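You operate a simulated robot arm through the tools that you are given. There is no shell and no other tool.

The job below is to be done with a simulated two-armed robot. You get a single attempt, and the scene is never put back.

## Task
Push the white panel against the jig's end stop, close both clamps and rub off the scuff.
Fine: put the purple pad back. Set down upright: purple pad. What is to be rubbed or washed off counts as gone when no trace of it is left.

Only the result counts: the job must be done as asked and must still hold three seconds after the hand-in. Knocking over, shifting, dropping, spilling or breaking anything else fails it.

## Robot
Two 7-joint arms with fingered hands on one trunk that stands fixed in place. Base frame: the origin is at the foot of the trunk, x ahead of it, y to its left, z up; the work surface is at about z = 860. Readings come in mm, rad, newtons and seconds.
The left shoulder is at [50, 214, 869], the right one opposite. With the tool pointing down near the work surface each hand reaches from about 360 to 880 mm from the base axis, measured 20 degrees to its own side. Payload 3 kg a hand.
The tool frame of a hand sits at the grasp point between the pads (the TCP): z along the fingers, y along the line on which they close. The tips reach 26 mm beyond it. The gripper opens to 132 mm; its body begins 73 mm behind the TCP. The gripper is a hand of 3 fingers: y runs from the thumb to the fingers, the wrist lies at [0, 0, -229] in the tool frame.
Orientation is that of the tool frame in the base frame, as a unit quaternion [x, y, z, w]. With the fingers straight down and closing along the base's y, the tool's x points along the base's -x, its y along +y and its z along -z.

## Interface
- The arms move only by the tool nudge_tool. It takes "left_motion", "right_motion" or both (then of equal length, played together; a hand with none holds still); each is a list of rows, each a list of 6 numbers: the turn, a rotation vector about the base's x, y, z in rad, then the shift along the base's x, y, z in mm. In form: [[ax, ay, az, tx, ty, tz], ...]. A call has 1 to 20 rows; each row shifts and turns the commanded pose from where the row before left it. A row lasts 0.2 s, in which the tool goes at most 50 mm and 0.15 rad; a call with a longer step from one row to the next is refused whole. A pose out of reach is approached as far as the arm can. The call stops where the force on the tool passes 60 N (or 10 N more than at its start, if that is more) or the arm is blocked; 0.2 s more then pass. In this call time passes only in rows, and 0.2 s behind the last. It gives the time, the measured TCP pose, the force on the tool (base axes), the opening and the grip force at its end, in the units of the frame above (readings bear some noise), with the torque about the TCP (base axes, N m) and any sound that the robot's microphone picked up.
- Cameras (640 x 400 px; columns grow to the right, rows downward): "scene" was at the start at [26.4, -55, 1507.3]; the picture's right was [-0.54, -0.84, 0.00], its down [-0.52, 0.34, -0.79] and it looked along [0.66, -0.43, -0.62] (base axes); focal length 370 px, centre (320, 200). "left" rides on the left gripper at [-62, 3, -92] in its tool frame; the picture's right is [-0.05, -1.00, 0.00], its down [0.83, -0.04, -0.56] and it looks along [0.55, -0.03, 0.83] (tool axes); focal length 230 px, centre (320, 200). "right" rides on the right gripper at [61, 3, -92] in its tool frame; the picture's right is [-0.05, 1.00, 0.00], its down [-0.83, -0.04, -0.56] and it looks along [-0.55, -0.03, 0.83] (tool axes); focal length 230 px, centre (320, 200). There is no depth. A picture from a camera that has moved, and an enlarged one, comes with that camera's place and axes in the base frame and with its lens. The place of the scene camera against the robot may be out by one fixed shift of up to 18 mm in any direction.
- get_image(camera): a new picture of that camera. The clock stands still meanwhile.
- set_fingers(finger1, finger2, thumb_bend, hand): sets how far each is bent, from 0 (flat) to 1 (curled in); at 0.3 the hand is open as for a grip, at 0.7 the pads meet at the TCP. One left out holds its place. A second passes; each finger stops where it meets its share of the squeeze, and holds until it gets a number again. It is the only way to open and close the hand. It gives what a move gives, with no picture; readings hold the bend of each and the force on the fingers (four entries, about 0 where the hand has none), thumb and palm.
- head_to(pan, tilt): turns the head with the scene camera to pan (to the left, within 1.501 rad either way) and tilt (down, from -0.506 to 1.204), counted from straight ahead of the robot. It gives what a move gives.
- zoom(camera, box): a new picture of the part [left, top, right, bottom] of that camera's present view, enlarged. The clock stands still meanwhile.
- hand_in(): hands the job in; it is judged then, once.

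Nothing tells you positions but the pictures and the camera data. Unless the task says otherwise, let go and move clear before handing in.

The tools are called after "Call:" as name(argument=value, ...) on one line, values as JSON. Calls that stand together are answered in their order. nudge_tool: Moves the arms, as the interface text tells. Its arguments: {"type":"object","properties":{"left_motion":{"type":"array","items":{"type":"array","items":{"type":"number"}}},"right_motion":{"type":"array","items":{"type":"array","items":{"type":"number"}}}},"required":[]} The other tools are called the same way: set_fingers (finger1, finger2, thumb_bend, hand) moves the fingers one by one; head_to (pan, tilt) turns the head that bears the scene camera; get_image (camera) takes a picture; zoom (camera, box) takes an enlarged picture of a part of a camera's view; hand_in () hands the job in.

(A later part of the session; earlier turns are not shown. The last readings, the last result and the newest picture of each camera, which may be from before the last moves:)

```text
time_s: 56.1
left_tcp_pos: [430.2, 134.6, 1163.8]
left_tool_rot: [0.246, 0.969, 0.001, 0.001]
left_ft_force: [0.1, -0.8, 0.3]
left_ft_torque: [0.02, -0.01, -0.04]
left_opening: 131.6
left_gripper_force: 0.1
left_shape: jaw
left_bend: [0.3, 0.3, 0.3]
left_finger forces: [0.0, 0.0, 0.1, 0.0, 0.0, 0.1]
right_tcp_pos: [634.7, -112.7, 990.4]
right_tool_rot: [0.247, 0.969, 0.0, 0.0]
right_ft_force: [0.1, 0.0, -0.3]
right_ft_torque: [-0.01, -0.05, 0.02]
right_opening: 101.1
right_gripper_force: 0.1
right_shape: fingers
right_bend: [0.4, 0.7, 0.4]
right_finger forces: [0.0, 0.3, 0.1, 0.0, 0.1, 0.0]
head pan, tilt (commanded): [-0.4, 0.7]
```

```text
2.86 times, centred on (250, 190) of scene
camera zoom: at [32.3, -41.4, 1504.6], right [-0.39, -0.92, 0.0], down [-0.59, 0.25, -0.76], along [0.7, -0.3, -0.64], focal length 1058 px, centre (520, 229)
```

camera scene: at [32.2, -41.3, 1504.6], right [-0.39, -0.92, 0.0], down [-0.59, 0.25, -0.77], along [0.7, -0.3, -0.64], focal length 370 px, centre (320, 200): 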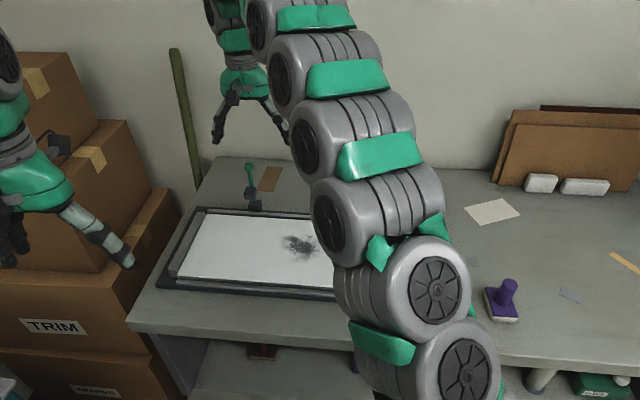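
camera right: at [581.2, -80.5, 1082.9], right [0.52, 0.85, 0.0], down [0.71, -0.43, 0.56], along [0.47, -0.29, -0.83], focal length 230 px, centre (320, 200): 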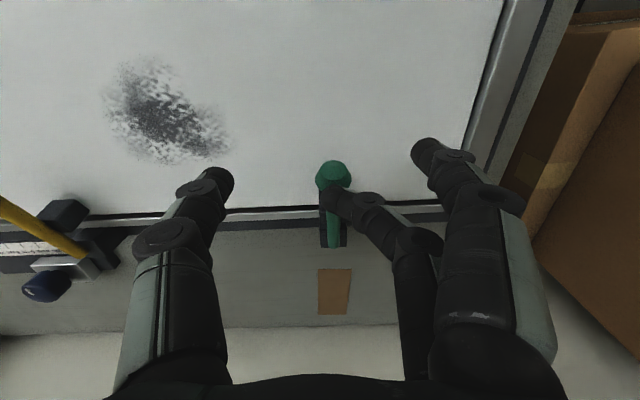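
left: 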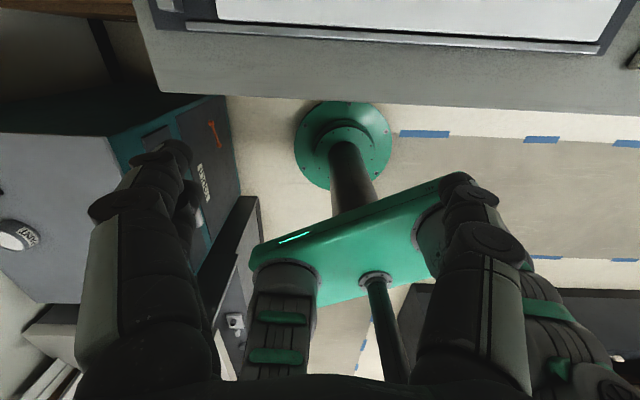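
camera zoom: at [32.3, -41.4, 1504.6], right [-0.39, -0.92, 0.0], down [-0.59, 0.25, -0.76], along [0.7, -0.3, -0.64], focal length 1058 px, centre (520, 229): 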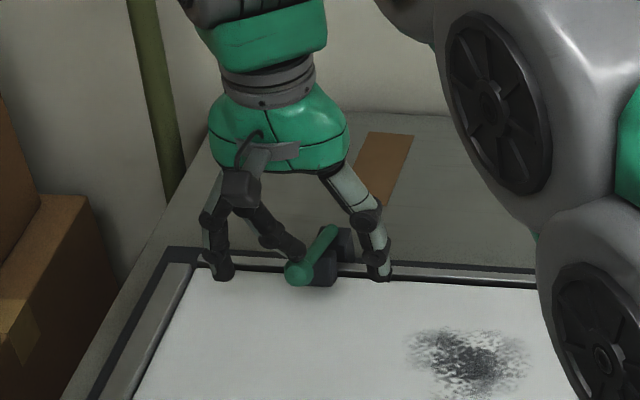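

Call:
nudge_tool(right_motion=[[0, 0, 0, -1.8, 1.0, -5]])

Call:
nudge_tool(right_motion=[[0, 0, 0, -0.9, 0.5, -4]])

Call:
nudge_tool(right_motion=[[0, 0, 0, 0, 0, -4]])

Call:
get_image(camera="right")

```text
time_s: 56.5
left_tcp_pos: [431.0, 133.6, 1161.8]
left_tool_rot: [0.246, 0.969, -0.001, 0.0]
left_ft_force: [0.5, -0.4, 1.0]
left_ft_torque: [0.01, -0.01, 0.02]
left_opening: 132.0
left_gripper_force: 0.0
left_shape: jaw
left_bend: [0.3, 0.3, 0.3]
left_finger forces: [0.0, 0.0, 0.1, 0.0, 0.0, 0.0]
right_tcp_pos: [631.9, -110.3, 985.5]
right_tool_rot: [0.247, 0.969, -0.001, 0.001]
right_ft_force: [0.0, 0.3, 0.6]
right_ft_torque: [0.03, 0.03, -0.01]
right_opening: 101.1
right_gripper_force: 0.4
right_shape: fingers
right_bend: [0.4, 0.7, 0.4]
right_finger forces: [0.0, 0.1, 0.1, 0.0, 0.0, 0.0]
head pan, tilt (commanded): [-0.4, 0.7]
```

```text
time_s: 56.9
left_tcp_pos: [430.8, 133.6, 1163.7]
left_tool_rot: [0.247, 0.969, 0.0, 0.0]
left_ft_force: [-0.1, 0.3, -0.3]
left_ft_torque: [-0.03, 0.01, 0.0]
left_opening: 131.9
left_gripper_force: 0.0
left_shape: jaw
left_bend: [0.3, 0.3, 0.3]
left_finger forces: [0.0, 0.0, 0.0, 0.1, 0.0, 0.1]
right_tcp_pos: [630.1, -110.9, 980.6]
right_tool_rot: [0.246, 0.969, 0.001, -0.001]
right_ft_force: [0.4, 0.2, -0.3]
right_ft_torque: [-0.03, -0.01, 0.0]
right_opening: 100.8
right_gripper_force: 0.1
right_shape: fingers
right_bend: [0.4, 0.7, 0.4]
right_finger forces: [0.0, 0.1, 0.0, 0.0, 0.1, 0.0]
head pan, tilt (commanded): [-0.4, 0.7]
```

```text
time_s: 57.3
left_tcp_pos: [430.9, 133.3, 1162.9]
left_tool_rot: [0.246, 0.969, 0.0, 0.0]
left_ft_force: [-0.4, -0.5, 0.3]
left_ft_torque: [-0.01, 0.03, -0.01]
left_opening: 132.0
left_gripper_force: 0.1
left_shape: jaw
left_bend: [0.3, 0.3, 0.3]
left_finger forces: [0.0, 0.0, 0.0, 0.0, 0.0, 0.0]
right_tcp_pos: [630.6, -109.8, 977.9]
right_tool_rot: [0.247, 0.969, 0.0, 0.0]
right_ft_force: [-0.7, -0.2, 4.1]
right_ft_torque: [-0.01, -0.02, -0.02]
right_opening: 101.2
right_gripper_force: 2.0
right_shape: fingers
right_bend: [0.4, 0.71, 0.4]
right_finger forces: [0.0, 3.9, 0.0, 0.0, 0.0, 0.0]
head pan, tilt (commanded): [-0.4, 0.7]
```

```text
taken
camera right: at [577.8, -79.0, 1069.9], right [0.52, 0.85, 0.0], down [0.71, -0.43, 0.55], along [0.47, -0.29, -0.83], focal length 230 px, centre (320, 200)
```

right: 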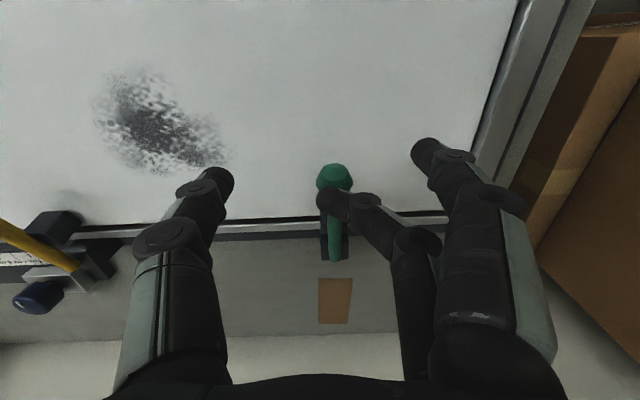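

Call:
nudge_tool(right_motion=[[0, 0, 0, 0, 0, -4]])

Call:
nudge_tool(right_motion=[[0, 0, 0, 0, 0, -4]])

Call:
nudge_tool(right_motion=[[0, 0, 0, 0, 0, -3]])

Call:
get_image(camera="right")

```text
time_s: 57.7
left_tcp_pos: [431.4, 133.8, 1163.1]
left_tool_rot: [0.246, 0.969, 0.0, 0.0]
left_ft_force: [0.0, -0.1, -0.2]
left_ft_torque: [0.01, -0.02, 0.0]
left_opening: 131.6
left_gripper_force: 0.1
left_shape: jaw
left_bend: [0.3, 0.3, 0.3]
left_finger forces: [0.1, 0.0, 0.1, 0.0, 0.1, 0.0]
right_tcp_pos: [631.1, -110.9, 973.5]
right_tool_rot: [0.246, 0.969, 0.0, -0.001]
right_ft_force: [-0.2, -0.7, 10.9]
right_ft_torque: [-0.01, -0.08, -0.02]
right_opening: 100.7
right_gripper_force: 5.3
right_shape: fingers
right_bend: [0.4, 0.73, 0.4]
right_finger forces: [0.0, 9.7, 0.1, 0.1, 0.1, 0.1]
head pan, tilt (commanded): [-0.4, 0.7]
```

```text
time_s: 58.1
left_tcp_pos: [430.9, 133.6, 1164.2]
left_tool_rot: [0.246, 0.969, 0.0, 0.0]
left_ft_force: [-0.4, -0.8, 0.2]
left_ft_torque: [0.0, 0.02, 0.02]
left_opening: 131.9
left_gripper_force: 0.1
left_shape: jaw
left_bend: [0.3, 0.3, 0.3]
left_finger forces: [0.0, 0.1, 0.0, 0.1, 0.0, 0.1]
right_tcp_pos: [631.4, -111.3, 969.2]
right_tool_rot: [0.246, 0.969, 0.0, 0.0]
right_ft_force: [0.0, -3.2, 9.4]
right_ft_torque: [-0.06, -0.03, -0.05]
right_opening: 100.9
right_gripper_force: 5.4
right_shape: fingers
right_bend: [0.4, 0.74, 0.4]
right_finger forces: [0.0, 10.3, 0.0, 0.1, 0.1, 0.0]
head pan, tilt (commanded): [-0.4, 0.7]
```

```text
time_s: 58.5
left_tcp_pos: [431.1, 134.1, 1163.9]
left_tool_rot: [0.246, 0.969, 0.0, -0.001]
left_ft_force: [-0.7, 0.1, -0.2]
left_ft_torque: [-0.01, 0.01, 0.0]
left_opening: 132.1
left_gripper_force: 0.0
left_shape: jaw
left_bend: [0.3, 0.3, 0.3]
left_finger forces: [0.0, 0.0, 0.0, 0.1, 0.1, 0.0]
right_tcp_pos: [631.7, -110.9, 966.7]
right_tool_rot: [0.246, 0.969, 0.0, 0.001]
right_ft_force: [0.0, -2.5, 12.8]
right_ft_torque: [-0.03, -0.12, -0.01]
right_opening: 101.0
right_gripper_force: 6.2
right_shape: fingers
right_bend: [0.4, 0.75, 0.4]
right_finger forces: [0.0, 12.3, 0.1, 0.0, 0.1, 0.0]
head pan, tilt (commanded): [-0.4, 0.7]
```

```text
taken
camera right: at [578.0, -79.4, 1059.5], right [0.52, 0.85, 0.0], down [0.71, -0.43, 0.56], along [0.47, -0.29, -0.83], focal length 230 px, centre (320, 200)
```

right: 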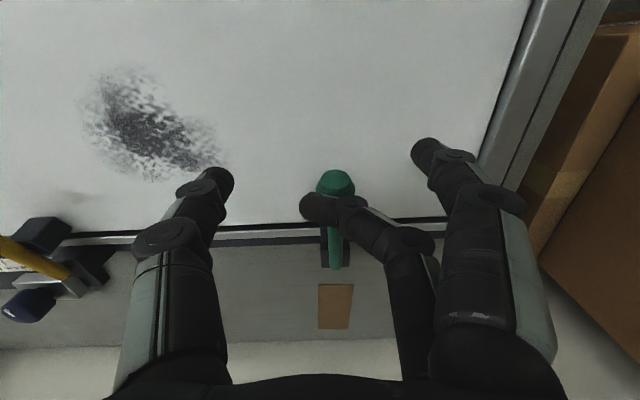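

The green lever has reached its limit too. I'll lift off and check both levers and the panel against the stop.

Call:
nudge_tool(right_motion=[[0, 0, 0, 0, 0, 30], [0, 0, 0, 0, 0, 40], [0, 0, 0, 0, 0, 40], [0, 0, 0, -15, -28, 20], [0, 0, 0, -15, -28, 0]])

Call:
set_fingers(hand="right", finger1=0.3, finger2=0.3, thumb_bend=0.3)

Call:
get_image(camera="right")

Call:
get_image(camera="scene")

Call:
zoom(camera="scene", box=[150, 180, 290, 300])

```text
time_s: 59.7
left_tcp_pos: [432.3, 133.9, 1163.0]
left_tool_rot: [0.246, 0.969, -0.001, 0.0]
left_ft_force: [-0.2, -0.7, -0.2]
left_ft_torque: [-0.03, -0.01, 0.01]
left_opening: 131.6
left_gripper_force: 0.0
left_shape: jaw
left_bend: [0.3, 0.3, 0.3]
left_finger forces: [0.1, 0.1, 0.0, 0.0, 0.0, 0.0]
right_tcp_pos: [601.0, -167.0, 1097.4]
right_tool_rot: [0.246, 0.969, 0.001, -0.001]
right_ft_force: [0.7, 0.4, -0.1]
right_ft_torque: [0.02, 0.02, 0.0]
right_opening: 101.1
right_gripper_force: 0.1
right_shape: fingers
right_bend: [0.4, 0.7, 0.4]
right_finger forces: [0.0, 0.0, 0.1, 0.1, 0.1, 0.0]
head pan, tilt (commanded): [-0.4, 0.7]
```

```text
time_s: 60.7
left_tcp_pos: [430.7, 134.1, 1163.2]
left_tool_rot: [0.246, 0.969, 0.0, 0.0]
left_ft_force: [0.0, -0.1, -0.1]
left_ft_torque: [-0.04, -0.01, 0.0]
left_opening: 131.8
left_gripper_force: 0.1
left_shape: jaw
left_bend: [0.3, 0.3, 0.3]
left_finger forces: [0.0, 0.1, 0.0, 0.0, 0.0, 0.0]
right_tcp_pos: [601.4, -166.8, 1097.1]
right_tool_rot: [0.246, 0.969, 0.0, 0.0]
right_ft_force: [0.5, 0.3, 0.2]
right_ft_torque: [0.02, 0.0, 0.0]
right_opening: 134.0
right_gripper_force: 0.0
right_shape: fingers
right_bend: [0.3, 0.3, 0.3]
right_finger forces: [0.0, 0.0, 0.0, 0.0, 0.0, 0.1]
head pan, tilt (commanded): [-0.4, 0.7]
```

```text
taken
camera right: at [548.1, -135.3, 1189.3], right [0.52, 0.85, 0.0], down [0.71, -0.43, 0.56], along [0.47, -0.29, -0.83], focal length 230 px, centre (320, 200)
```

right: 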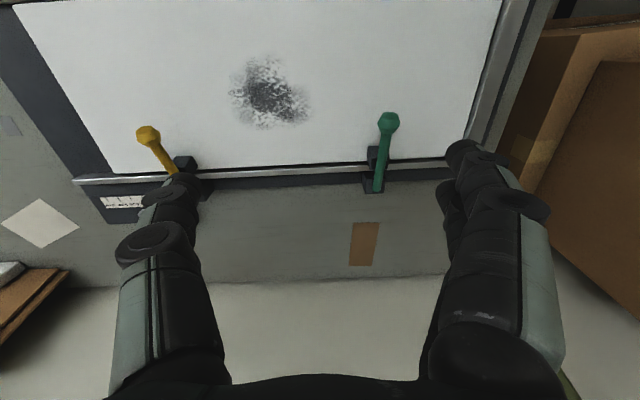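

```text
taken
camera scene: at [32.3, -41.4, 1504.6], right [-0.39, -0.92, 0.0], down [-0.59, 0.25, -0.76], along [0.7, -0.3, -0.64], focal length 370 px, centre (320, 200)
```

scene: 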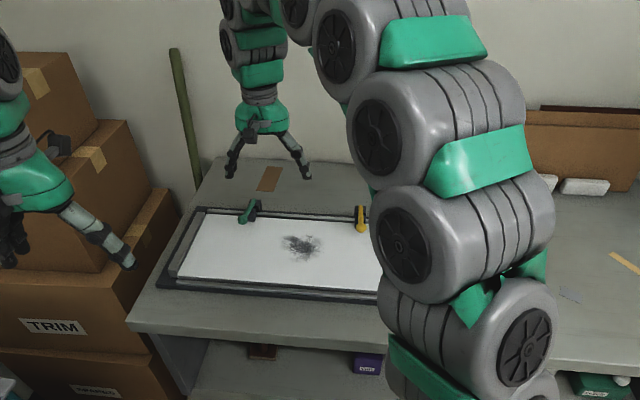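

```text
3.33 times, centred on (220, 240) of scene
camera zoom: at [32.3, -41.4, 1504.6], right [-0.39, -0.92, 0.0], down [-0.59, 0.25, -0.76], along [0.7, -0.3, -0.64], focal length 1234 px, centre (653, 67)
```

zoom: 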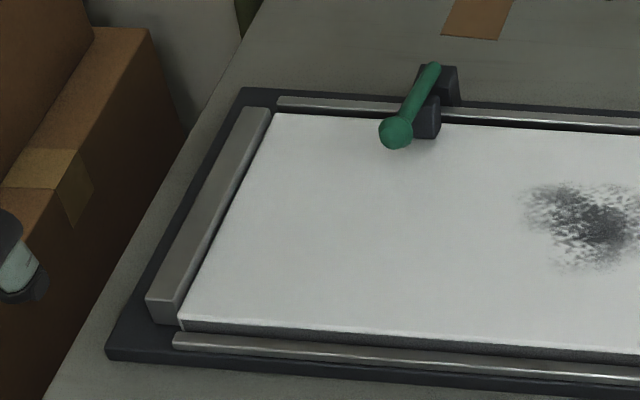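

Call:
zoom(camera="right", box=[420, 0, 560, 170])

Call:
zoom(camera="right", box=[200, 30, 340, 150])

Call:
zoom(camera="scene", box=[165, 205, 235, 290])

```text
2.35 times, centred on (490, 85) of right
camera zoom: at [548.1, -135.3, 1189.3], right [0.52, 0.85, 0.0], down [0.71, -0.43, 0.56], along [0.47, -0.29, -0.83], focal length 541 px, centre (-80, 471)
```

zoom: 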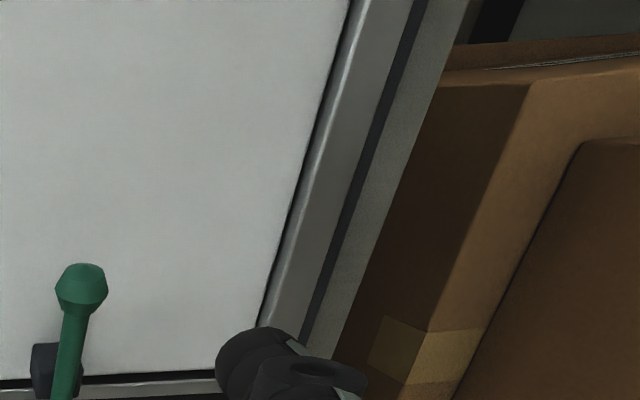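

```text
3.33 times, centred on (270, 90) of right
camera zoom: at [548.1, -135.3, 1189.3], right [0.52, 0.85, 0.0], down [0.71, -0.43, 0.56], along [0.47, -0.29, -0.83], focal length 767 px, centre (487, 567)
```

zoom: 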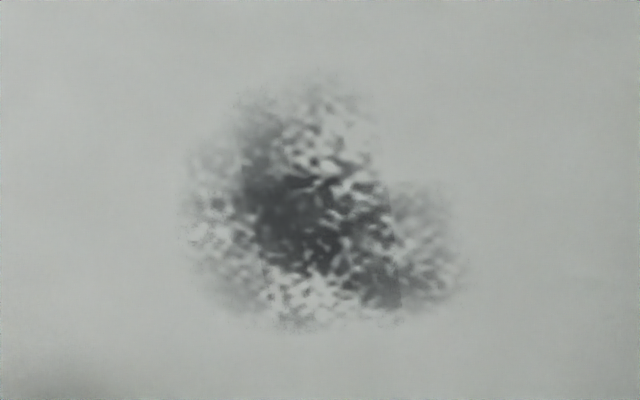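

```text
4.71 times, centred on (200, 248) of scene
camera zoom: at [32.3, -41.4, 1504.6], right [-0.39, -0.92, 0.0], down [-0.59, 0.25, -0.76], along [0.7, -0.3, -0.64], focal length 1742 px, centre (885, -24)
```

zoom: 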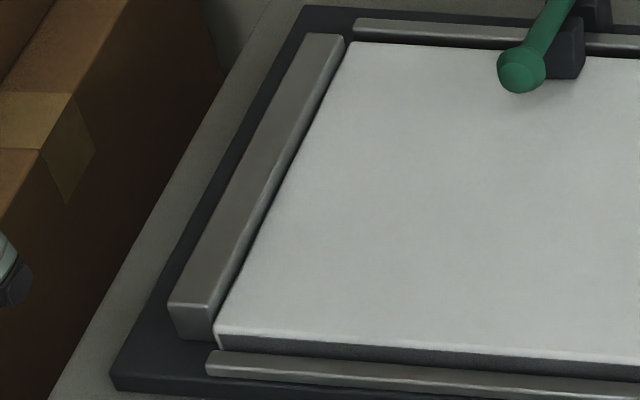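

Both clamps are closed and the panel is tight against the stop. The scuff spans about 33–133 mm along the jig and 545–631 across. Now I'll move over to the purple pad.

Call:
nudge_tool(right_motion=[[0, 0, 0, -26.8, -30.1, 0], [0, 0, 0, -26.8, -30.1, 0], [0, 0, 0, -26.8, -30.1, 0], [0, 0, 0, -26.8, -30.1, 0], [0, 0, 0, -26.8, -30.1, 0], [0, 0, 0, -26.8, -30.1, 0], [0, 0, 0, -26.8, -30.1, 0], [0, 0, 0, -26.8, -30.1, 0], [0, 0, 0, -26.8, -30.1, 0], [0, 0, 0, -26.8, -30.1, 0], [0, 0, 0, -26.8, -30.1, 0], [0, 0, 0, -26.8, -30.1, 0]])

Call:
get_image(camera="right")

Call:
get_image(camera="scene")

```text
time_s: 63.3
left_tcp_pos: [430.9, 133.8, 1163.7]
left_tool_rot: [0.246, 0.969, 0.001, 0.0]
left_ft_force: [-0.7, 0.3, -1.0]
left_ft_torque: [0.04, -0.03, 0.02]
left_opening: 131.8
left_gripper_force: 0.1
left_shape: jaw
left_bend: [0.3, 0.3, 0.3]
left_finger forces: [0.0, 0.0, 0.0, 0.0, 0.0, 0.0]
right_tcp_pos: [279.2, -527.9, 1096.5]
right_tool_rot: [0.246, 0.969, 0.0, -0.001]
right_ft_force: [-0.7, 1.0, 0.3]
right_ft_torque: [0.01, -0.02, -0.02]
right_opening: 134.1
right_gripper_force: 0.0
right_shape: fingers
right_bend: [0.3, 0.3, 0.3]
right_finger forces: [0.0, 0.1, 0.0, 0.0, 0.1, 0.0]
head pan, tilt (commanded): [-0.4, 0.7]
```

```text
taken
camera right: at [225.7, -495.5, 1189.1], right [0.52, 0.85, 0.0], down [0.71, -0.43, 0.55], along [0.47, -0.29, -0.83], focal length 230 px, centre (320, 200)
```

right: 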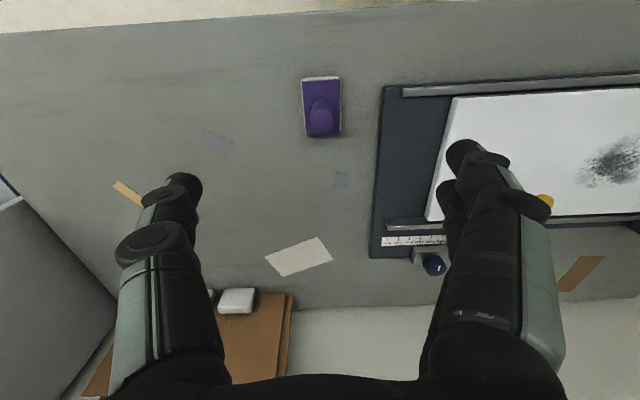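

```text
taken
camera scene: at [32.2, -41.4, 1504.6], right [-0.39, -0.92, 0.0], down [-0.59, 0.25, -0.76], along [0.7, -0.3, -0.64], focal length 370 px, centre (320, 200)
```

scene: 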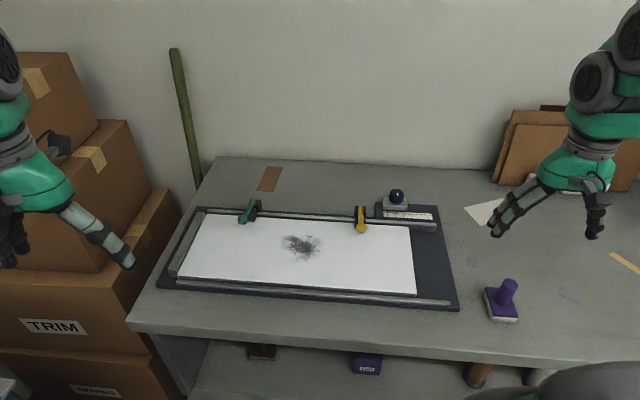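

Call:
zoom(camera="right", box=[260, 60, 380, 160])

Call:
zoom(camera="scene", box=[450, 260, 560, 340])

```text
4.00 times, centred on (320, 110) of right
camera zoom: at [225.7, -495.5, 1189.1], right [0.52, 0.85, 0.0], down [0.71, -0.43, 0.55], along [0.47, -0.29, -0.83], focal length 920 px, centre (320, 560)
```

zoom: 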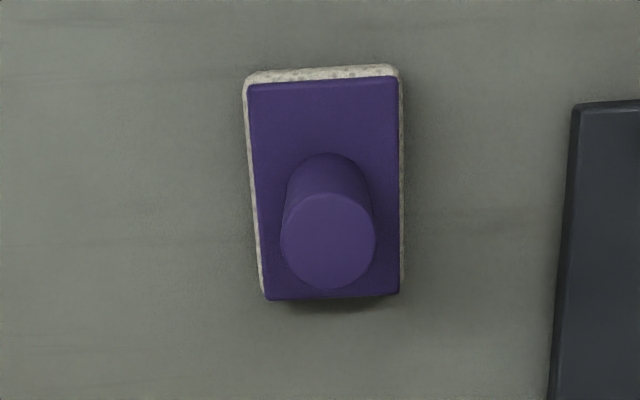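

```text
5.00 times, centred on (505, 300) of scene
camera zoom: at [32.2, -41.4, 1504.6], right [-0.39, -0.92, 0.0], down [-0.59, 0.25, -0.76], along [0.7, -0.3, -0.64], focal length 1851 px, centre (-605, -300)
```

zoom: 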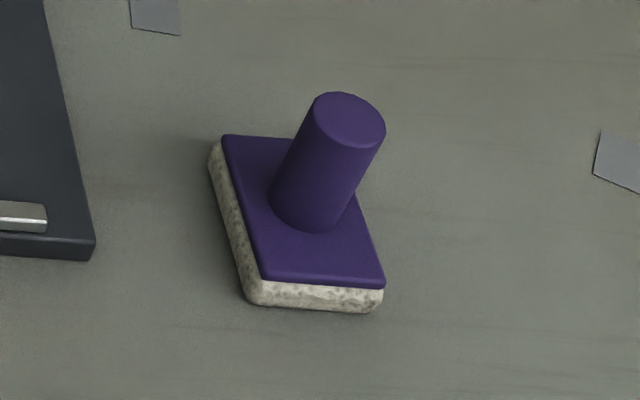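

The pad is lined up with the jig axes, centred at about (-329.5, 499) in jig coordinates, with a knob about 26 mm wide and its top near z 936. I'll descend with open fingers around the knob.

Call:
nudge_tool(right_motion=[[0, 0, 0, 2.2, -0.1, -40], [0, 0, 0, 0, 0, -40], [0, 0, 0, 0, 0, -40]])

Call:
get_image(camera="right")

Call:
zoom(camera="scene", box=[420, 190, 600, 340])

```text
time_s: 64.1
left_tcp_pos: [431.1, 134.3, 1162.7]
left_tool_rot: [0.247, 0.969, -0.001, 0.0]
left_ft_force: [-0.3, 0.5, -0.6]
left_ft_torque: [0.02, -0.02, 0.0]
left_opening: 131.8
left_gripper_force: 0.1
left_shape: jaw
left_bend: [0.3, 0.3, 0.3]
left_finger forces: [0.0, 0.1, 0.0, 0.1, 0.0, 0.0]
right_tcp_pos: [282.1, -527.0, 975.9]
right_tool_rot: [0.246, 0.969, 0.0, 0.0]
right_ft_force: [-0.2, 0.8, 0.6]
right_ft_torque: [0.0, -0.01, -0.03]
right_opening: 134.3
right_gripper_force: 0.1
right_shape: fingers
right_bend: [0.3, 0.3, 0.3]
right_finger forces: [0.0, 0.0, 0.0, 0.0, 0.0, 0.1]
head pan, tilt (commanded): [-0.4, 0.7]
```

```text
taken
camera right: at [228.8, -496.0, 1067.9], right [0.52, 0.85, 0.0], down [0.71, -0.43, 0.55], along [0.47, -0.29, -0.83], focal length 230 px, centre (320, 200)
```

right: 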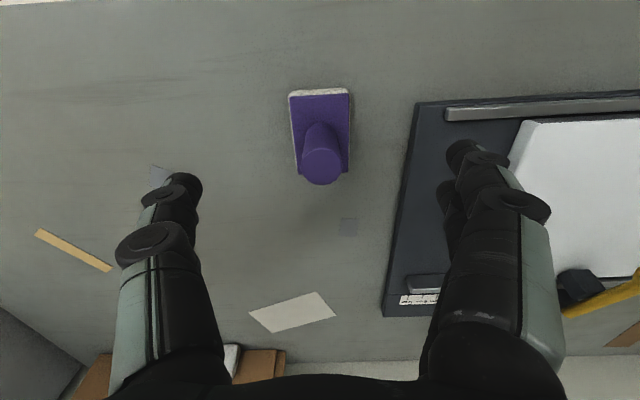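

```text
2.67 times, centred on (510, 265) of scene
camera zoom: at [32.3, -41.4, 1504.6], right [-0.39, -0.92, 0.0], down [-0.59, 0.25, -0.76], along [0.7, -0.3, -0.64], focal length 987 px, centre (-187, 27)
```

zoom: 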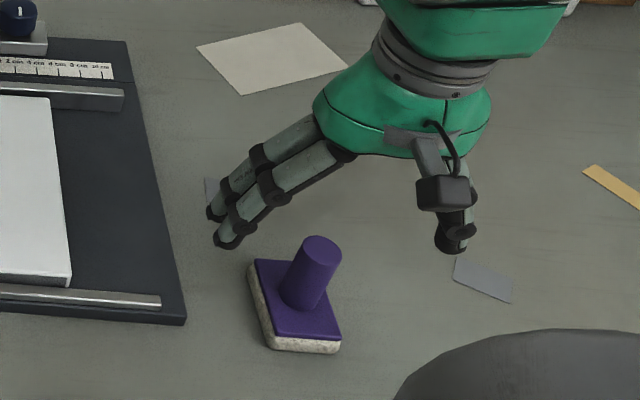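

Call:
nudge_tool(right_motion=[[0, 0, 0, -1.2, 0.9, -25], [0, 0, 0, 0, 0, -20], [0, 0, 0, 0, 0, -9]])

Call:
get_image(camera="right")

Call:
zoom(camera="scene", box=[420, 190, 600, 340])

```text
time_s: 64.9
left_tcp_pos: [430.8, 133.7, 1163.2]
left_tool_rot: [0.246, 0.969, -0.001, 0.0]
left_ft_force: [0.9, -0.5, 0.2]
left_ft_torque: [-0.01, -0.03, 0.02]
left_opening: 132.1
left_gripper_force: 0.2
left_shape: jaw
left_bend: [0.3, 0.3, 0.3]
left_finger forces: [0.1, 0.0, 0.1, 0.1, 0.1, 0.0]
right_tcp_pos: [280.1, -527.9, 922.5]
right_tool_rot: [0.247, 0.969, 0.0, 0.0]
right_ft_force: [0.0, -0.5, 0.5]
right_ft_torque: [0.01, 0.0, 0.0]
right_opening: 134.1
right_gripper_force: 0.1
right_shape: fingers
right_bend: [0.3, 0.3, 0.3]
right_finger forces: [0.1, 0.1, 0.0, 0.0, 0.1, 0.0]
head pan, tilt (commanded): [-0.4, 0.7]
```

```text
taken
camera right: at [227.4, -495.9, 1014.7], right [0.52, 0.85, 0.0], down [0.71, -0.43, 0.56], along [0.47, -0.29, -0.83], focal length 230 px, centre (320, 200)
```

right: 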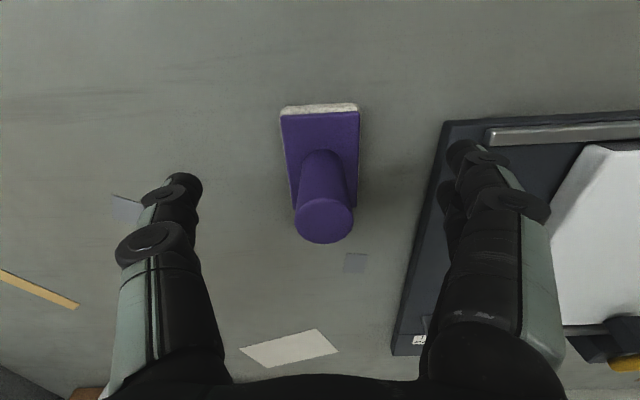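

```text
2.67 times, centred on (510, 265) of scene
camera zoom: at [32.3, -41.4, 1504.6], right [-0.39, -0.92, 0.0], down [-0.59, 0.25, -0.76], along [0.7, -0.3, -0.64], focal length 987 px, centre (-187, 27)
```

zoom: 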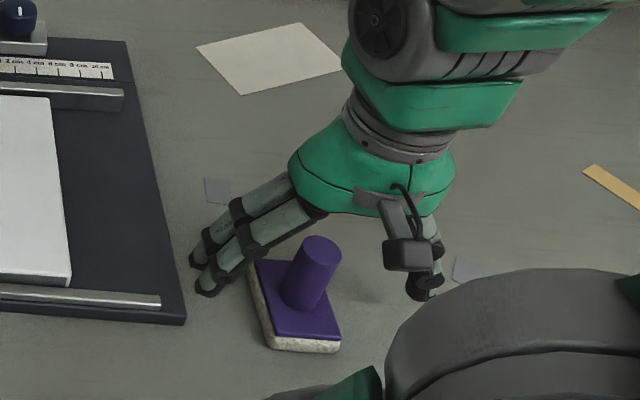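

Call:
set_fingers(hand="right", finger1=0.6, finger2=0.6, thumb_bend=0.6)

Call:
get_image(camera="right")

```text
time_s: 65.9
left_tcp_pos: [431.0, 133.9, 1163.3]
left_tool_rot: [0.247, 0.969, 0.0, 0.0]
left_ft_force: [-0.3, -0.7, 0.6]
left_ft_torque: [0.05, 0.04, 0.0]
left_opening: 131.8
left_gripper_force: 0.0
left_shape: jaw
left_bend: [0.3, 0.3, 0.3]
left_finger forces: [0.1, 0.0, 0.1, 0.1, 0.1, 0.1]
right_tcp_pos: [279.4, -528.3, 922.3]
right_tool_rot: [0.246, 0.969, -0.001, 0.0]
right_ft_force: [0.7, -0.2, 0.4]
right_ft_torque: [-0.03, -0.02, 0.0]
right_opening: 35.6
right_gripper_force: 0.1
right_shape: fingers
right_bend: [0.6, 0.6, 0.6]
right_finger forces: [0.1, 0.0, 0.0, 0.0, 0.0, 0.1]
head pan, tilt (commanded): [-0.4, 0.7]
```

```text
taken
camera right: at [227.4, -495.9, 1015.0], right [0.52, 0.85, 0.0], down [0.71, -0.43, 0.56], along [0.47, -0.29, -0.83], focal length 230 px, centre (320, 200)
```

right: 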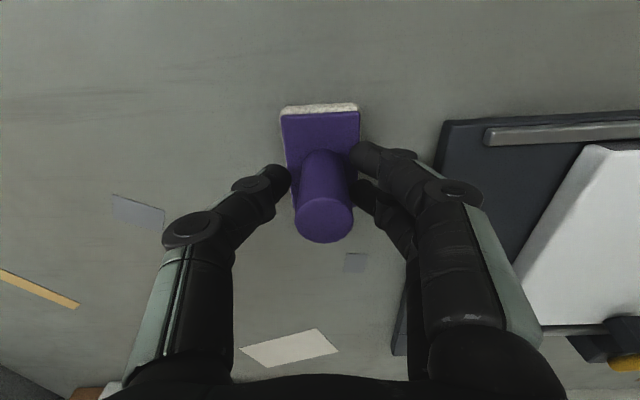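

Call:
set_fingers(hand="right", finger1=0.68, finger2=0.68, thumb_bend=0.68)

Call:
set_fingers(hand="right", finger1=0.8, finger2=0.8, thumb_bend=0.8)

Call:
get_image(camera="right")

Call:
zoom(camera="scene", box=[420, 190, 600, 340])

```text
time_s: 66.9
left_tcp_pos: [431.3, 133.2, 1163.6]
left_tool_rot: [0.246, 0.969, -0.001, 0.001]
left_ft_force: [-1.0, 0.1, 0.3]
left_ft_torque: [0.01, -0.02, 0.01]
left_opening: 131.7
left_gripper_force: 0.0
left_shape: jaw
left_bend: [0.3, 0.3, 0.3]
left_finger forces: [0.1, 0.0, 0.0, 0.1, 0.1, 0.0]
right_tcp_pos: [280.9, -527.6, 922.9]
right_tool_rot: [0.246, 0.969, 0.0, 0.0]
right_ft_force: [-0.2, 0.0, 1.0]
right_ft_torque: [0.02, -0.01, 0.01]
right_opening: 20.2
right_gripper_force: 5.5
right_shape: fingers
right_bend: [0.66, 0.63, 0.66]
right_finger forces: [1.4, 3.7, 0.0, 0.1, 5.1, 0.1]
head pan, tilt (commanded): [-0.4, 0.7]
```

```text
time_s: 67.9
left_tcp_pos: [432.2, 134.2, 1163.4]
left_tool_rot: [0.246, 0.969, -0.001, 0.0]
left_ft_force: [-0.2, 0.1, -0.6]
left_ft_torque: [0.03, 0.01, 0.02]
left_opening: 132.0
left_gripper_force: 0.0
left_shape: jaw
left_bend: [0.3, 0.3, 0.3]
left_finger forces: [0.0, 0.0, 0.0, 0.1, 0.0, 0.1]
right_tcp_pos: [281.2, -528.1, 922.4]
right_tool_rot: [0.246, 0.969, 0.0, 0.0]
right_ft_force: [-0.9, 1.0, 2.0]
right_ft_torque: [0.04, -0.03, 0.01]
right_opening: 17.0
right_gripper_force: 18.8
right_shape: fingers
right_bend: [0.69, 0.64, 0.69]
right_finger forces: [9.5, 9.5, 0.0, 0.0, 18.1, 0.1]
head pan, tilt (commanded): [-0.4, 0.7]
```

```text
taken
camera right: at [227.4, -495.9, 1015.1], right [0.52, 0.85, 0.0], down [0.71, -0.43, 0.56], along [0.47, -0.29, -0.83], focal length 230 px, centre (320, 200)
```

right: 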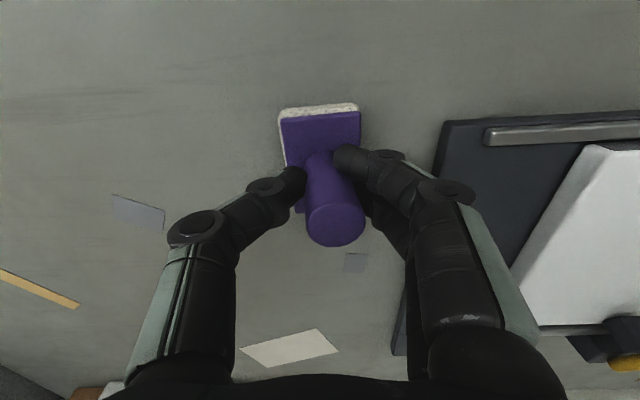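

```text
2.67 times, centred on (510, 265) of scene
camera zoom: at [32.2, -41.3, 1504.6], right [-0.39, -0.92, 0.0], down [-0.59, 0.25, -0.76], along [0.7, -0.3, -0.64], focal length 987 px, centre (-187, 27)
```

zoom: 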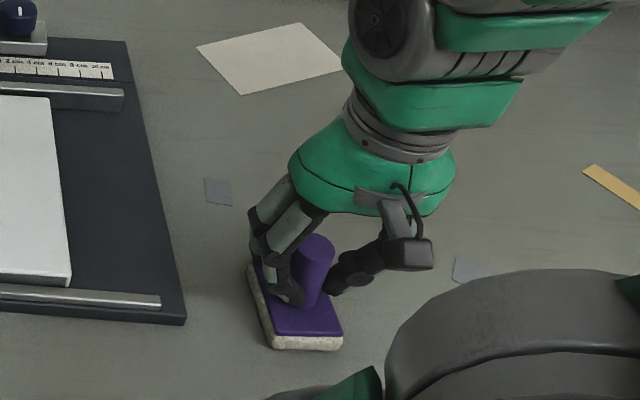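

Call:
zoom(camera="right", box=[250, 80, 410, 270])

Call:
zoom(camera="scene", box=[470, 240, 570, 330])

```text
2.11 times, centred on (330, 175) of right
camera zoom: at [227.4, -495.9, 1015.1], right [0.52, 0.85, 0.0], down [0.71, -0.43, 0.56], along [0.47, -0.29, -0.83], focal length 484 px, centre (299, 253)
```

zoom: 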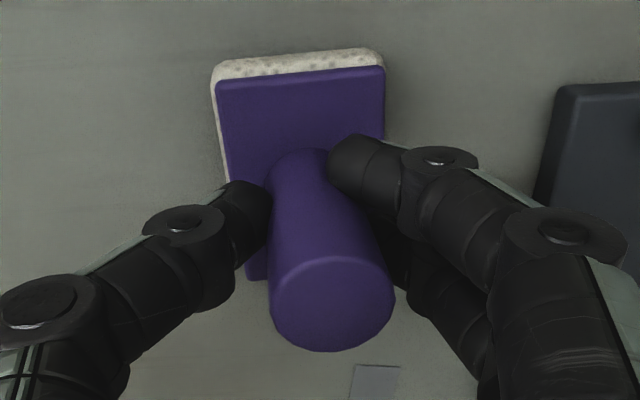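

```text
4.44 times, centred on (520, 285) of scene
camera zoom: at [32.2, -41.3, 1504.6], right [-0.39, -0.92, 0.0], down [-0.59, 0.25, -0.76], along [0.7, -0.3, -0.64], focal length 1646 px, centre (-569, -178)
```

zoom: 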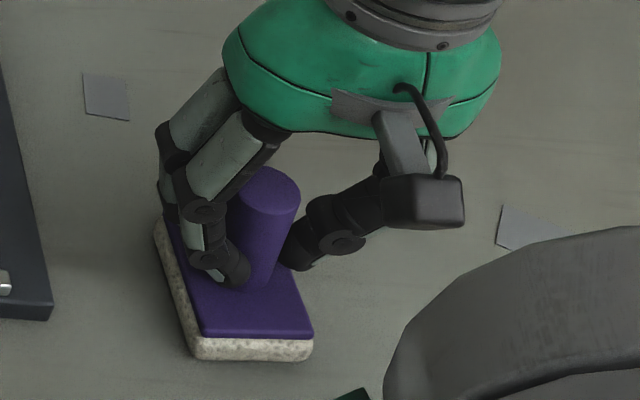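

The knob is gripped but leans slightly toward +e1. I'll lift a little and check how level the pad hangs.

Call:
nudge_tool(right_motion=[[0, 0, 0, 0, 0, 20], [0, 0, 0, 0, 0, 30], [0, 0, 0, 0, 0, 30]])

Call:
zoom(camera="right", box=[250, 80, 410, 270])

Call:
zoom(camera="scene", box=[450, 190, 570, 300])

```text
time_s: 68.7
left_tcp_pos: [430.6, 133.8, 1163.4]
left_tool_rot: [0.246, 0.969, 0.0, 0.001]
left_ft_force: [0.0, 0.0, -0.4]
left_ft_torque: [0.0, 0.0, 0.02]
left_opening: 131.8
left_gripper_force: 0.1
left_shape: jaw
left_bend: [0.3, 0.3, 0.3]
left_finger forces: [0.0, 0.0, 0.1, 0.1, 0.0, 0.0]
right_tcp_pos: [279.6, -528.0, 1003.9]
right_tool_rot: [0.246, 0.969, 0.0, 0.0]
right_ft_force: [-0.6, -0.2, -0.6]
right_ft_torque: [-0.01, 0.01, 0.01]
right_opening: 16.7
right_gripper_force: 18.2
right_shape: fingers
right_bend: [0.69, 0.64, 0.69]
right_finger forces: [9.1, 9.8, 0.0, 0.1, 18.0, 0.0]
head pan, tilt (commanded): [-0.4, 0.7]
```

```text
2.11 times, centred on (330, 175) of right
camera zoom: at [226.9, -496.8, 1095.3], right [0.52, 0.85, 0.0], down [0.71, -0.43, 0.56], along [0.47, -0.29, -0.83], focal length 484 px, centre (299, 253)
```

zoom: 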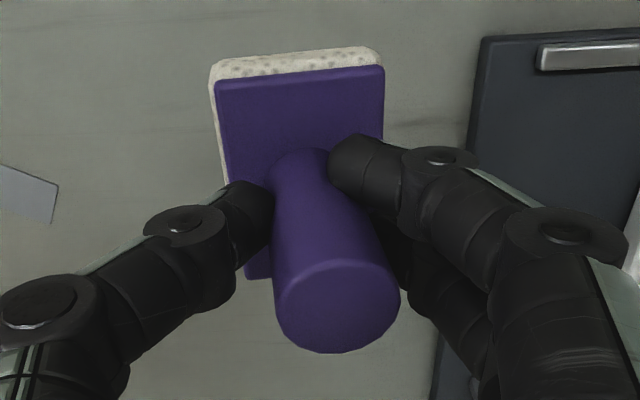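

```text
3.64 times, centred on (510, 245) of scene
camera zoom: at [32.2, -41.3, 1504.6], right [-0.39, -0.92, 0.0], down [-0.59, 0.25, -0.76], along [0.7, -0.3, -0.64], focal length 1346 px, centre (-371, 36)
```

zoom: 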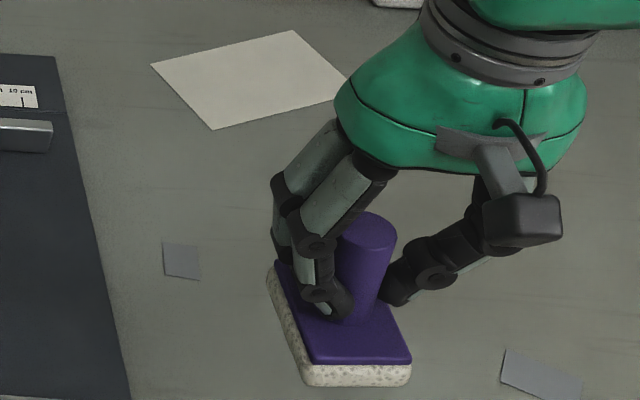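

The pad hangs tilted about 5° with its top toward +e1, so I'll counter-rotate the tool by that amount, raise it, and carry it over the scuff.

Call:
nudge_tool(right_motion=[[0.0747, -0.0405, 0, 0, 0, 30], [0, 0, 0, 0, 0, 36]])

Call:
zoom(camera="scene", box=[440, 160, 560, 280])

Call:
nudge_tool(right_motion=[[0, 0, 0, 25.2, 29.1, 0], [0, 0, 0, 25.2, 29.1, 0], [0, 0, 0, 25.2, 29.1, 0], [0, 0, 0, 25.2, 29.1, 0], [0, 0, 0, 25.2, 29.1, 0], [0, 0, 0, 25.2, 29.1, 0], [0, 0, 0, 25.2, 29.1, 0], [0, 0, 0, 25.2, 29.1, 0], [0, 0, 0, 25.2, 29.1, 0], [0, 0, 0, 25.2, 29.1, 0], [0, 0, 0, 25.2, 29.1, 0]])

Call:
get_image(camera="right")

Call:
get_image(camera="scene")

```text
time_s: 69.3
left_tcp_pos: [431.0, 133.9, 1163.9]
left_tool_rot: [0.246, 0.969, -0.001, 0.0]
left_ft_force: [0.3, 0.6, 0.5]
left_ft_torque: [0.03, 0.0, 0.02]
left_opening: 132.2
left_gripper_force: 0.0
left_shape: jaw
left_bend: [0.3, 0.3, 0.3]
left_finger forces: [0.0, 0.0, 0.1, 0.1, 0.0, 0.0]
right_tcp_pos: [280.4, -526.6, 1068.0]
right_tool_rot: [0.246, 0.968, 0.041, 0.01]
right_ft_force: [0.1, -0.5, 0.6]
right_ft_torque: [-0.01, 0.0, -0.04]
right_opening: 16.2
right_gripper_force: 18.6
right_shape: fingers
right_bend: [0.69, 0.64, 0.69]
right_finger forces: [9.0, 9.8, 0.0, 0.0, 18.0, 0.0]
head pan, tilt (commanded): [-0.4, 0.7]
```

```text
3.33 times, centred on (500, 220) of scene
camera zoom: at [32.2, -41.3, 1504.6], right [-0.39, -0.92, 0.0], down [-0.59, 0.25, -0.76], along [0.7, -0.3, -0.64], focal length 1234 px, centre (-280, 133)
```

zoom: 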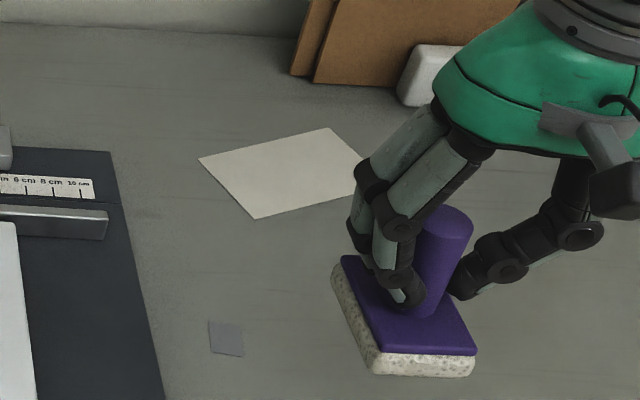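

```text
time_s: 71.7
left_tcp_pos: [432.1, 134.5, 1164.8]
left_tool_rot: [0.247, 0.969, 0.0, 0.0]
left_ft_force: [-0.1, 0.7, 0.7]
left_ft_torque: [-0.03, 0.01, 0.02]
left_opening: 131.6
left_gripper_force: 0.0
left_shape: jaw
left_bend: [0.3, 0.3, 0.3]
left_finger forces: [0.0, 0.0, 0.1, 0.0, 0.0, 0.0]
right_tcp_pos: [557.2, -206.8, 1069.4]
right_tool_rot: [0.246, 0.968, 0.042, 0.011]
right_ft_force: [0.2, 0.6, -0.6]
right_ft_torque: [0.02, 0.0, 0.01]
right_opening: 16.1
right_gripper_force: 18.1
right_shape: fingers
right_bend: [0.69, 0.63, 0.69]
right_finger forces: [8.6, 10.1, 0.0, 0.1, 17.4, 0.0]
head pan, tilt (commanded): [-0.4, 0.7]
```

```text
taken
camera right: at [501.0, -182.5, 1161.8], right [0.52, 0.85, 0.09], down [0.69, -0.48, 0.55], along [0.51, -0.23, -0.83], focal length 230 px, centre (320, 200)
```

right: 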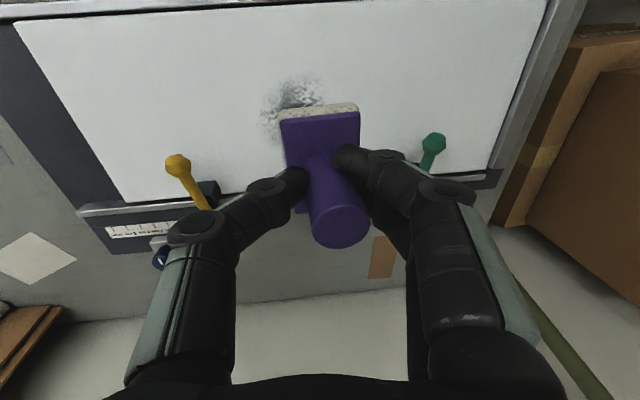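

```text
taken
camera scene: at [32.3, -41.3, 1504.6], right [-0.39, -0.92, 0.0], down [-0.59, 0.25, -0.76], along [0.7, -0.3, -0.64], focal length 370 px, centre (320, 200)
```

scene: 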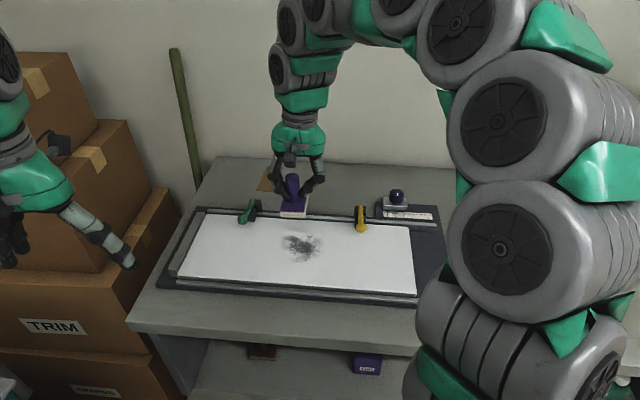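

Call:
zoom(camera="scene", box=[250, 140, 350, 230])

Call:
zoom(camera="right", box=[230, 60, 430, 260])

```text
4.44 times, centred on (300, 185) of scene
camera zoom: at [32.3, -41.3, 1504.6], right [-0.39, -0.92, 0.0], down [-0.59, 0.25, -0.76], along [0.7, -0.3, -0.64], focal length 1646 px, centre (409, 267)
```

zoom: 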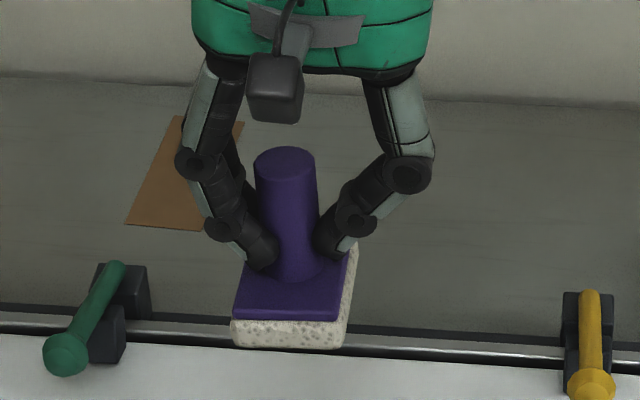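

```text
2.00 times, centred on (330, 160) of right
camera zoom: at [501.0, -182.5, 1161.8], right [0.52, 0.85, 0.09], down [0.69, -0.48, 0.55], along [0.51, -0.23, -0.83], focal length 460 px, centre (300, 280)
```

zoom: 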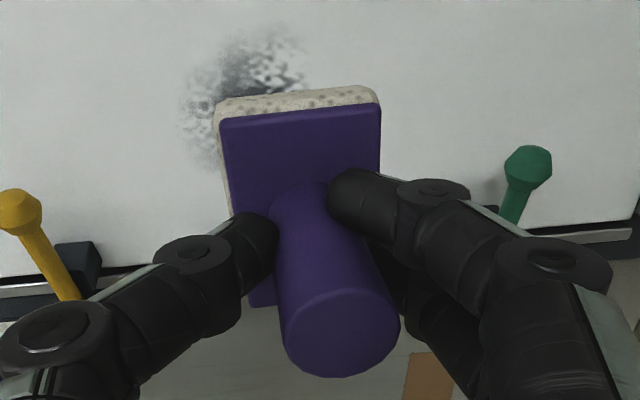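

The pad now hangs level to about 1° over the scuff. I'll lower it onto the panel, taking small steps near contact.

Call:
nudge_tool(right_motion=[[0, 0, 0, -5.7, 3.1, -40], [0, 0, 0, -5.7, 3.1, -40], [0, 0, 0, 0, 0, -10]])

Call:
zoom(camera="scene", box=[250, 150, 370, 270])

Call:
nudge_tool(right_motion=[[0, 0, 0, 0, 0, -5]])

Call:
nudge_tool(right_motion=[[0, 0, 0, 0, 0, -4]])

```text
time_s: 72.5
left_tcp_pos: [432.2, 134.0, 1163.4]
left_tool_rot: [0.246, 0.969, 0.0, 0.0]
left_ft_force: [-0.5, -0.5, 0.0]
left_ft_torque: [-0.02, 0.02, -0.03]
left_opening: 131.9
left_gripper_force: 0.0
left_shape: jaw
left_bend: [0.3, 0.3, 0.3]
left_finger forces: [0.1, 0.0, 0.0, 0.1, 0.0, 0.0]
right_tcp_pos: [546.5, -201.1, 978.9]
right_tool_rot: [0.246, 0.968, 0.041, 0.01]
right_ft_force: [0.0, 0.6, -1.1]
right_ft_torque: [0.02, 0.0, -0.04]
right_opening: 15.8
right_gripper_force: 17.8
right_shape: fingers
right_bend: [0.69, 0.63, 0.7]
right_finger forces: [8.5, 10.2, 0.1, 0.0, 17.3, 0.0]
head pan, tilt (commanded): [-0.4, 0.7]
```

```text
3.33 times, centred on (310, 210) of scene
camera zoom: at [32.3, -41.4, 1504.6], right [-0.39, -0.92, 0.0], down [-0.59, 0.25, -0.76], along [0.7, -0.3, -0.64], focal length 1234 px, centre (353, 167)
```

zoom: 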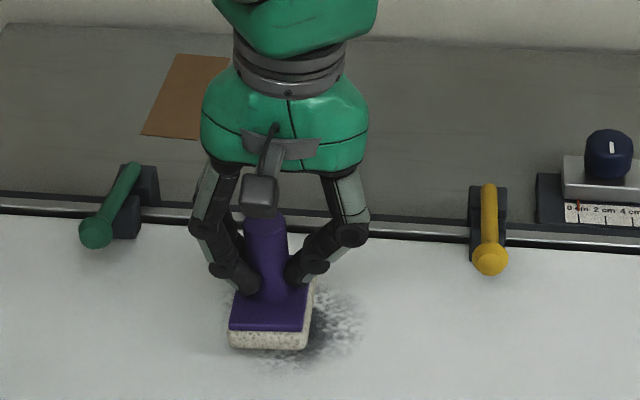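

```text
time_s: 72.9
left_tcp_pos: [431.3, 134.2, 1163.7]
left_tool_rot: [0.246, 0.969, 0.001, 0.0]
left_ft_force: [0.3, -0.3, -0.2]
left_ft_torque: [0.0, 0.03, 0.0]
left_opening: 131.9
left_gripper_force: 0.1
left_shape: jaw
left_bend: [0.3, 0.3, 0.3]
left_finger forces: [0.1, 0.0, 0.1, 0.0, 0.1, 0.0]
right_tcp_pos: [545.9, -201.2, 973.6]
right_tool_rot: [0.247, 0.968, 0.041, 0.011]
right_ft_force: [-1.3, -0.4, -0.8]
right_ft_torque: [0.0, 0.01, 0.01]
right_opening: 16.0
right_gripper_force: 18.6
right_shape: fingers
right_bend: [0.69, 0.63, 0.7]
right_finger forces: [8.4, 10.2, 0.1, 0.0, 17.4, 0.0]
head pan, tilt (commanded): [-0.4, 0.7]
```

```text
time_s: 73.3
left_tcp_pos: [430.8, 135.1, 1163.4]
left_tool_rot: [0.246, 0.969, 0.0, 0.0]
left_ft_force: [0.2, -0.1, 0.9]
left_ft_torque: [0.02, 0.01, -0.01]
left_opening: 131.8
left_gripper_force: 0.1
left_shape: jaw
left_bend: [0.3, 0.3, 0.3]
left_finger forces: [0.1, 0.1, 0.1, 0.0, 0.1, 0.1]
right_tcp_pos: [545.8, -201.4, 970.9]
right_tool_rot: [0.246, 0.968, 0.041, 0.01]
right_ft_force: [-0.3, -0.4, -1.1]
right_ft_torque: [-0.01, -0.01, -0.01]
right_opening: 15.8
right_gripper_force: 17.8
right_shape: fingers
right_bend: [0.69, 0.63, 0.7]
right_finger forces: [8.5, 10.4, 0.0, 0.0, 17.3, 0.0]
head pan, tilt (commanded): [-0.4, 0.7]
```

Call:
nudge_tool(right_motion=[[0, 0, 0, 0, 0, -2.5]])

Call:
nudge_tool(right_motion=[[0, 0, 0, 0, 0, -2]])

Call:
nudge_tool(right_motion=[[0, 0, 0, 0, 0, -2]])

```text
time_s: 73.7
left_tcp_pos: [431.2, 134.0, 1164.6]
left_tool_rot: [0.246, 0.969, 0.0, 0.0]
left_ft_force: [0.4, -0.1, 0.3]
left_ft_torque: [-0.01, 0.01, 0.01]
left_opening: 131.7
left_gripper_force: 0.1
left_shape: jaw
left_bend: [0.3, 0.3, 0.3]
left_finger forces: [0.0, 0.0, 0.0, 0.0, 0.0, 0.0]
right_tcp_pos: [545.5, -201.8, 968.2]
right_tool_rot: [0.246, 0.968, 0.041, 0.01]
right_ft_force: [-0.2, 0.8, -0.3]
right_ft_torque: [0.02, 0.02, -0.01]
right_opening: 15.7
right_gripper_force: 17.9
right_shape: fingers
right_bend: [0.69, 0.63, 0.7]
right_finger forces: [8.5, 10.4, 0.0, 0.0, 17.3, 0.2]
head pan, tilt (commanded): [-0.4, 0.7]
```

```text
time_s: 74.1
left_tcp_pos: [431.6, 133.2, 1163.1]
left_tool_rot: [0.246, 0.969, 0.001, -0.001]
left_ft_force: [0.9, 0.3, 0.8]
left_ft_torque: [0.0, 0.01, -0.02]
left_opening: 131.7
left_gripper_force: 0.1
left_shape: jaw
left_bend: [0.3, 0.3, 0.3]
left_finger forces: [0.0, 0.0, 0.0, 0.0, 0.0, 0.1]
right_tcp_pos: [545.9, -201.8, 963.9]
right_tool_rot: [0.246, 0.968, 0.041, 0.009]
right_ft_force: [0.8, 0.2, -0.6]
right_ft_torque: [0.0, 0.03, -0.03]
right_opening: 15.7
right_gripper_force: 18.2
right_shape: fingers
right_bend: [0.69, 0.63, 0.7]
right_finger forces: [8.6, 10.4, 0.0, 0.0, 17.3, 0.1]
head pan, tilt (commanded): [-0.4, 0.7]
```

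```text
time_s: 74.5
left_tcp_pos: [431.6, 133.5, 1165.2]
left_tool_rot: [0.247, 0.969, 0.0, 0.0]
left_ft_force: [-0.2, 0.7, 0.0]
left_ft_torque: [0.0, -0.01, -0.04]
left_opening: 131.9
left_gripper_force: 0.1
left_shape: jaw
left_bend: [0.3, 0.3, 0.3]
left_finger forces: [0.0, 0.1, 0.0, 0.0, 0.0, 0.0]
right_tcp_pos: [545.1, -201.4, 965.0]
right_tool_rot: [0.245, 0.968, 0.041, 0.011]
right_ft_force: [0.0, -1.2, -1.0]
right_ft_torque: [0.01, 0.03, 0.03]
right_opening: 15.7
right_gripper_force: 17.8
right_shape: fingers
right_bend: [0.69, 0.63, 0.7]
right_finger forces: [8.4, 10.5, 0.1, 0.0, 17.3, 0.0]
head pan, tilt (commanded): [-0.4, 0.7]
```

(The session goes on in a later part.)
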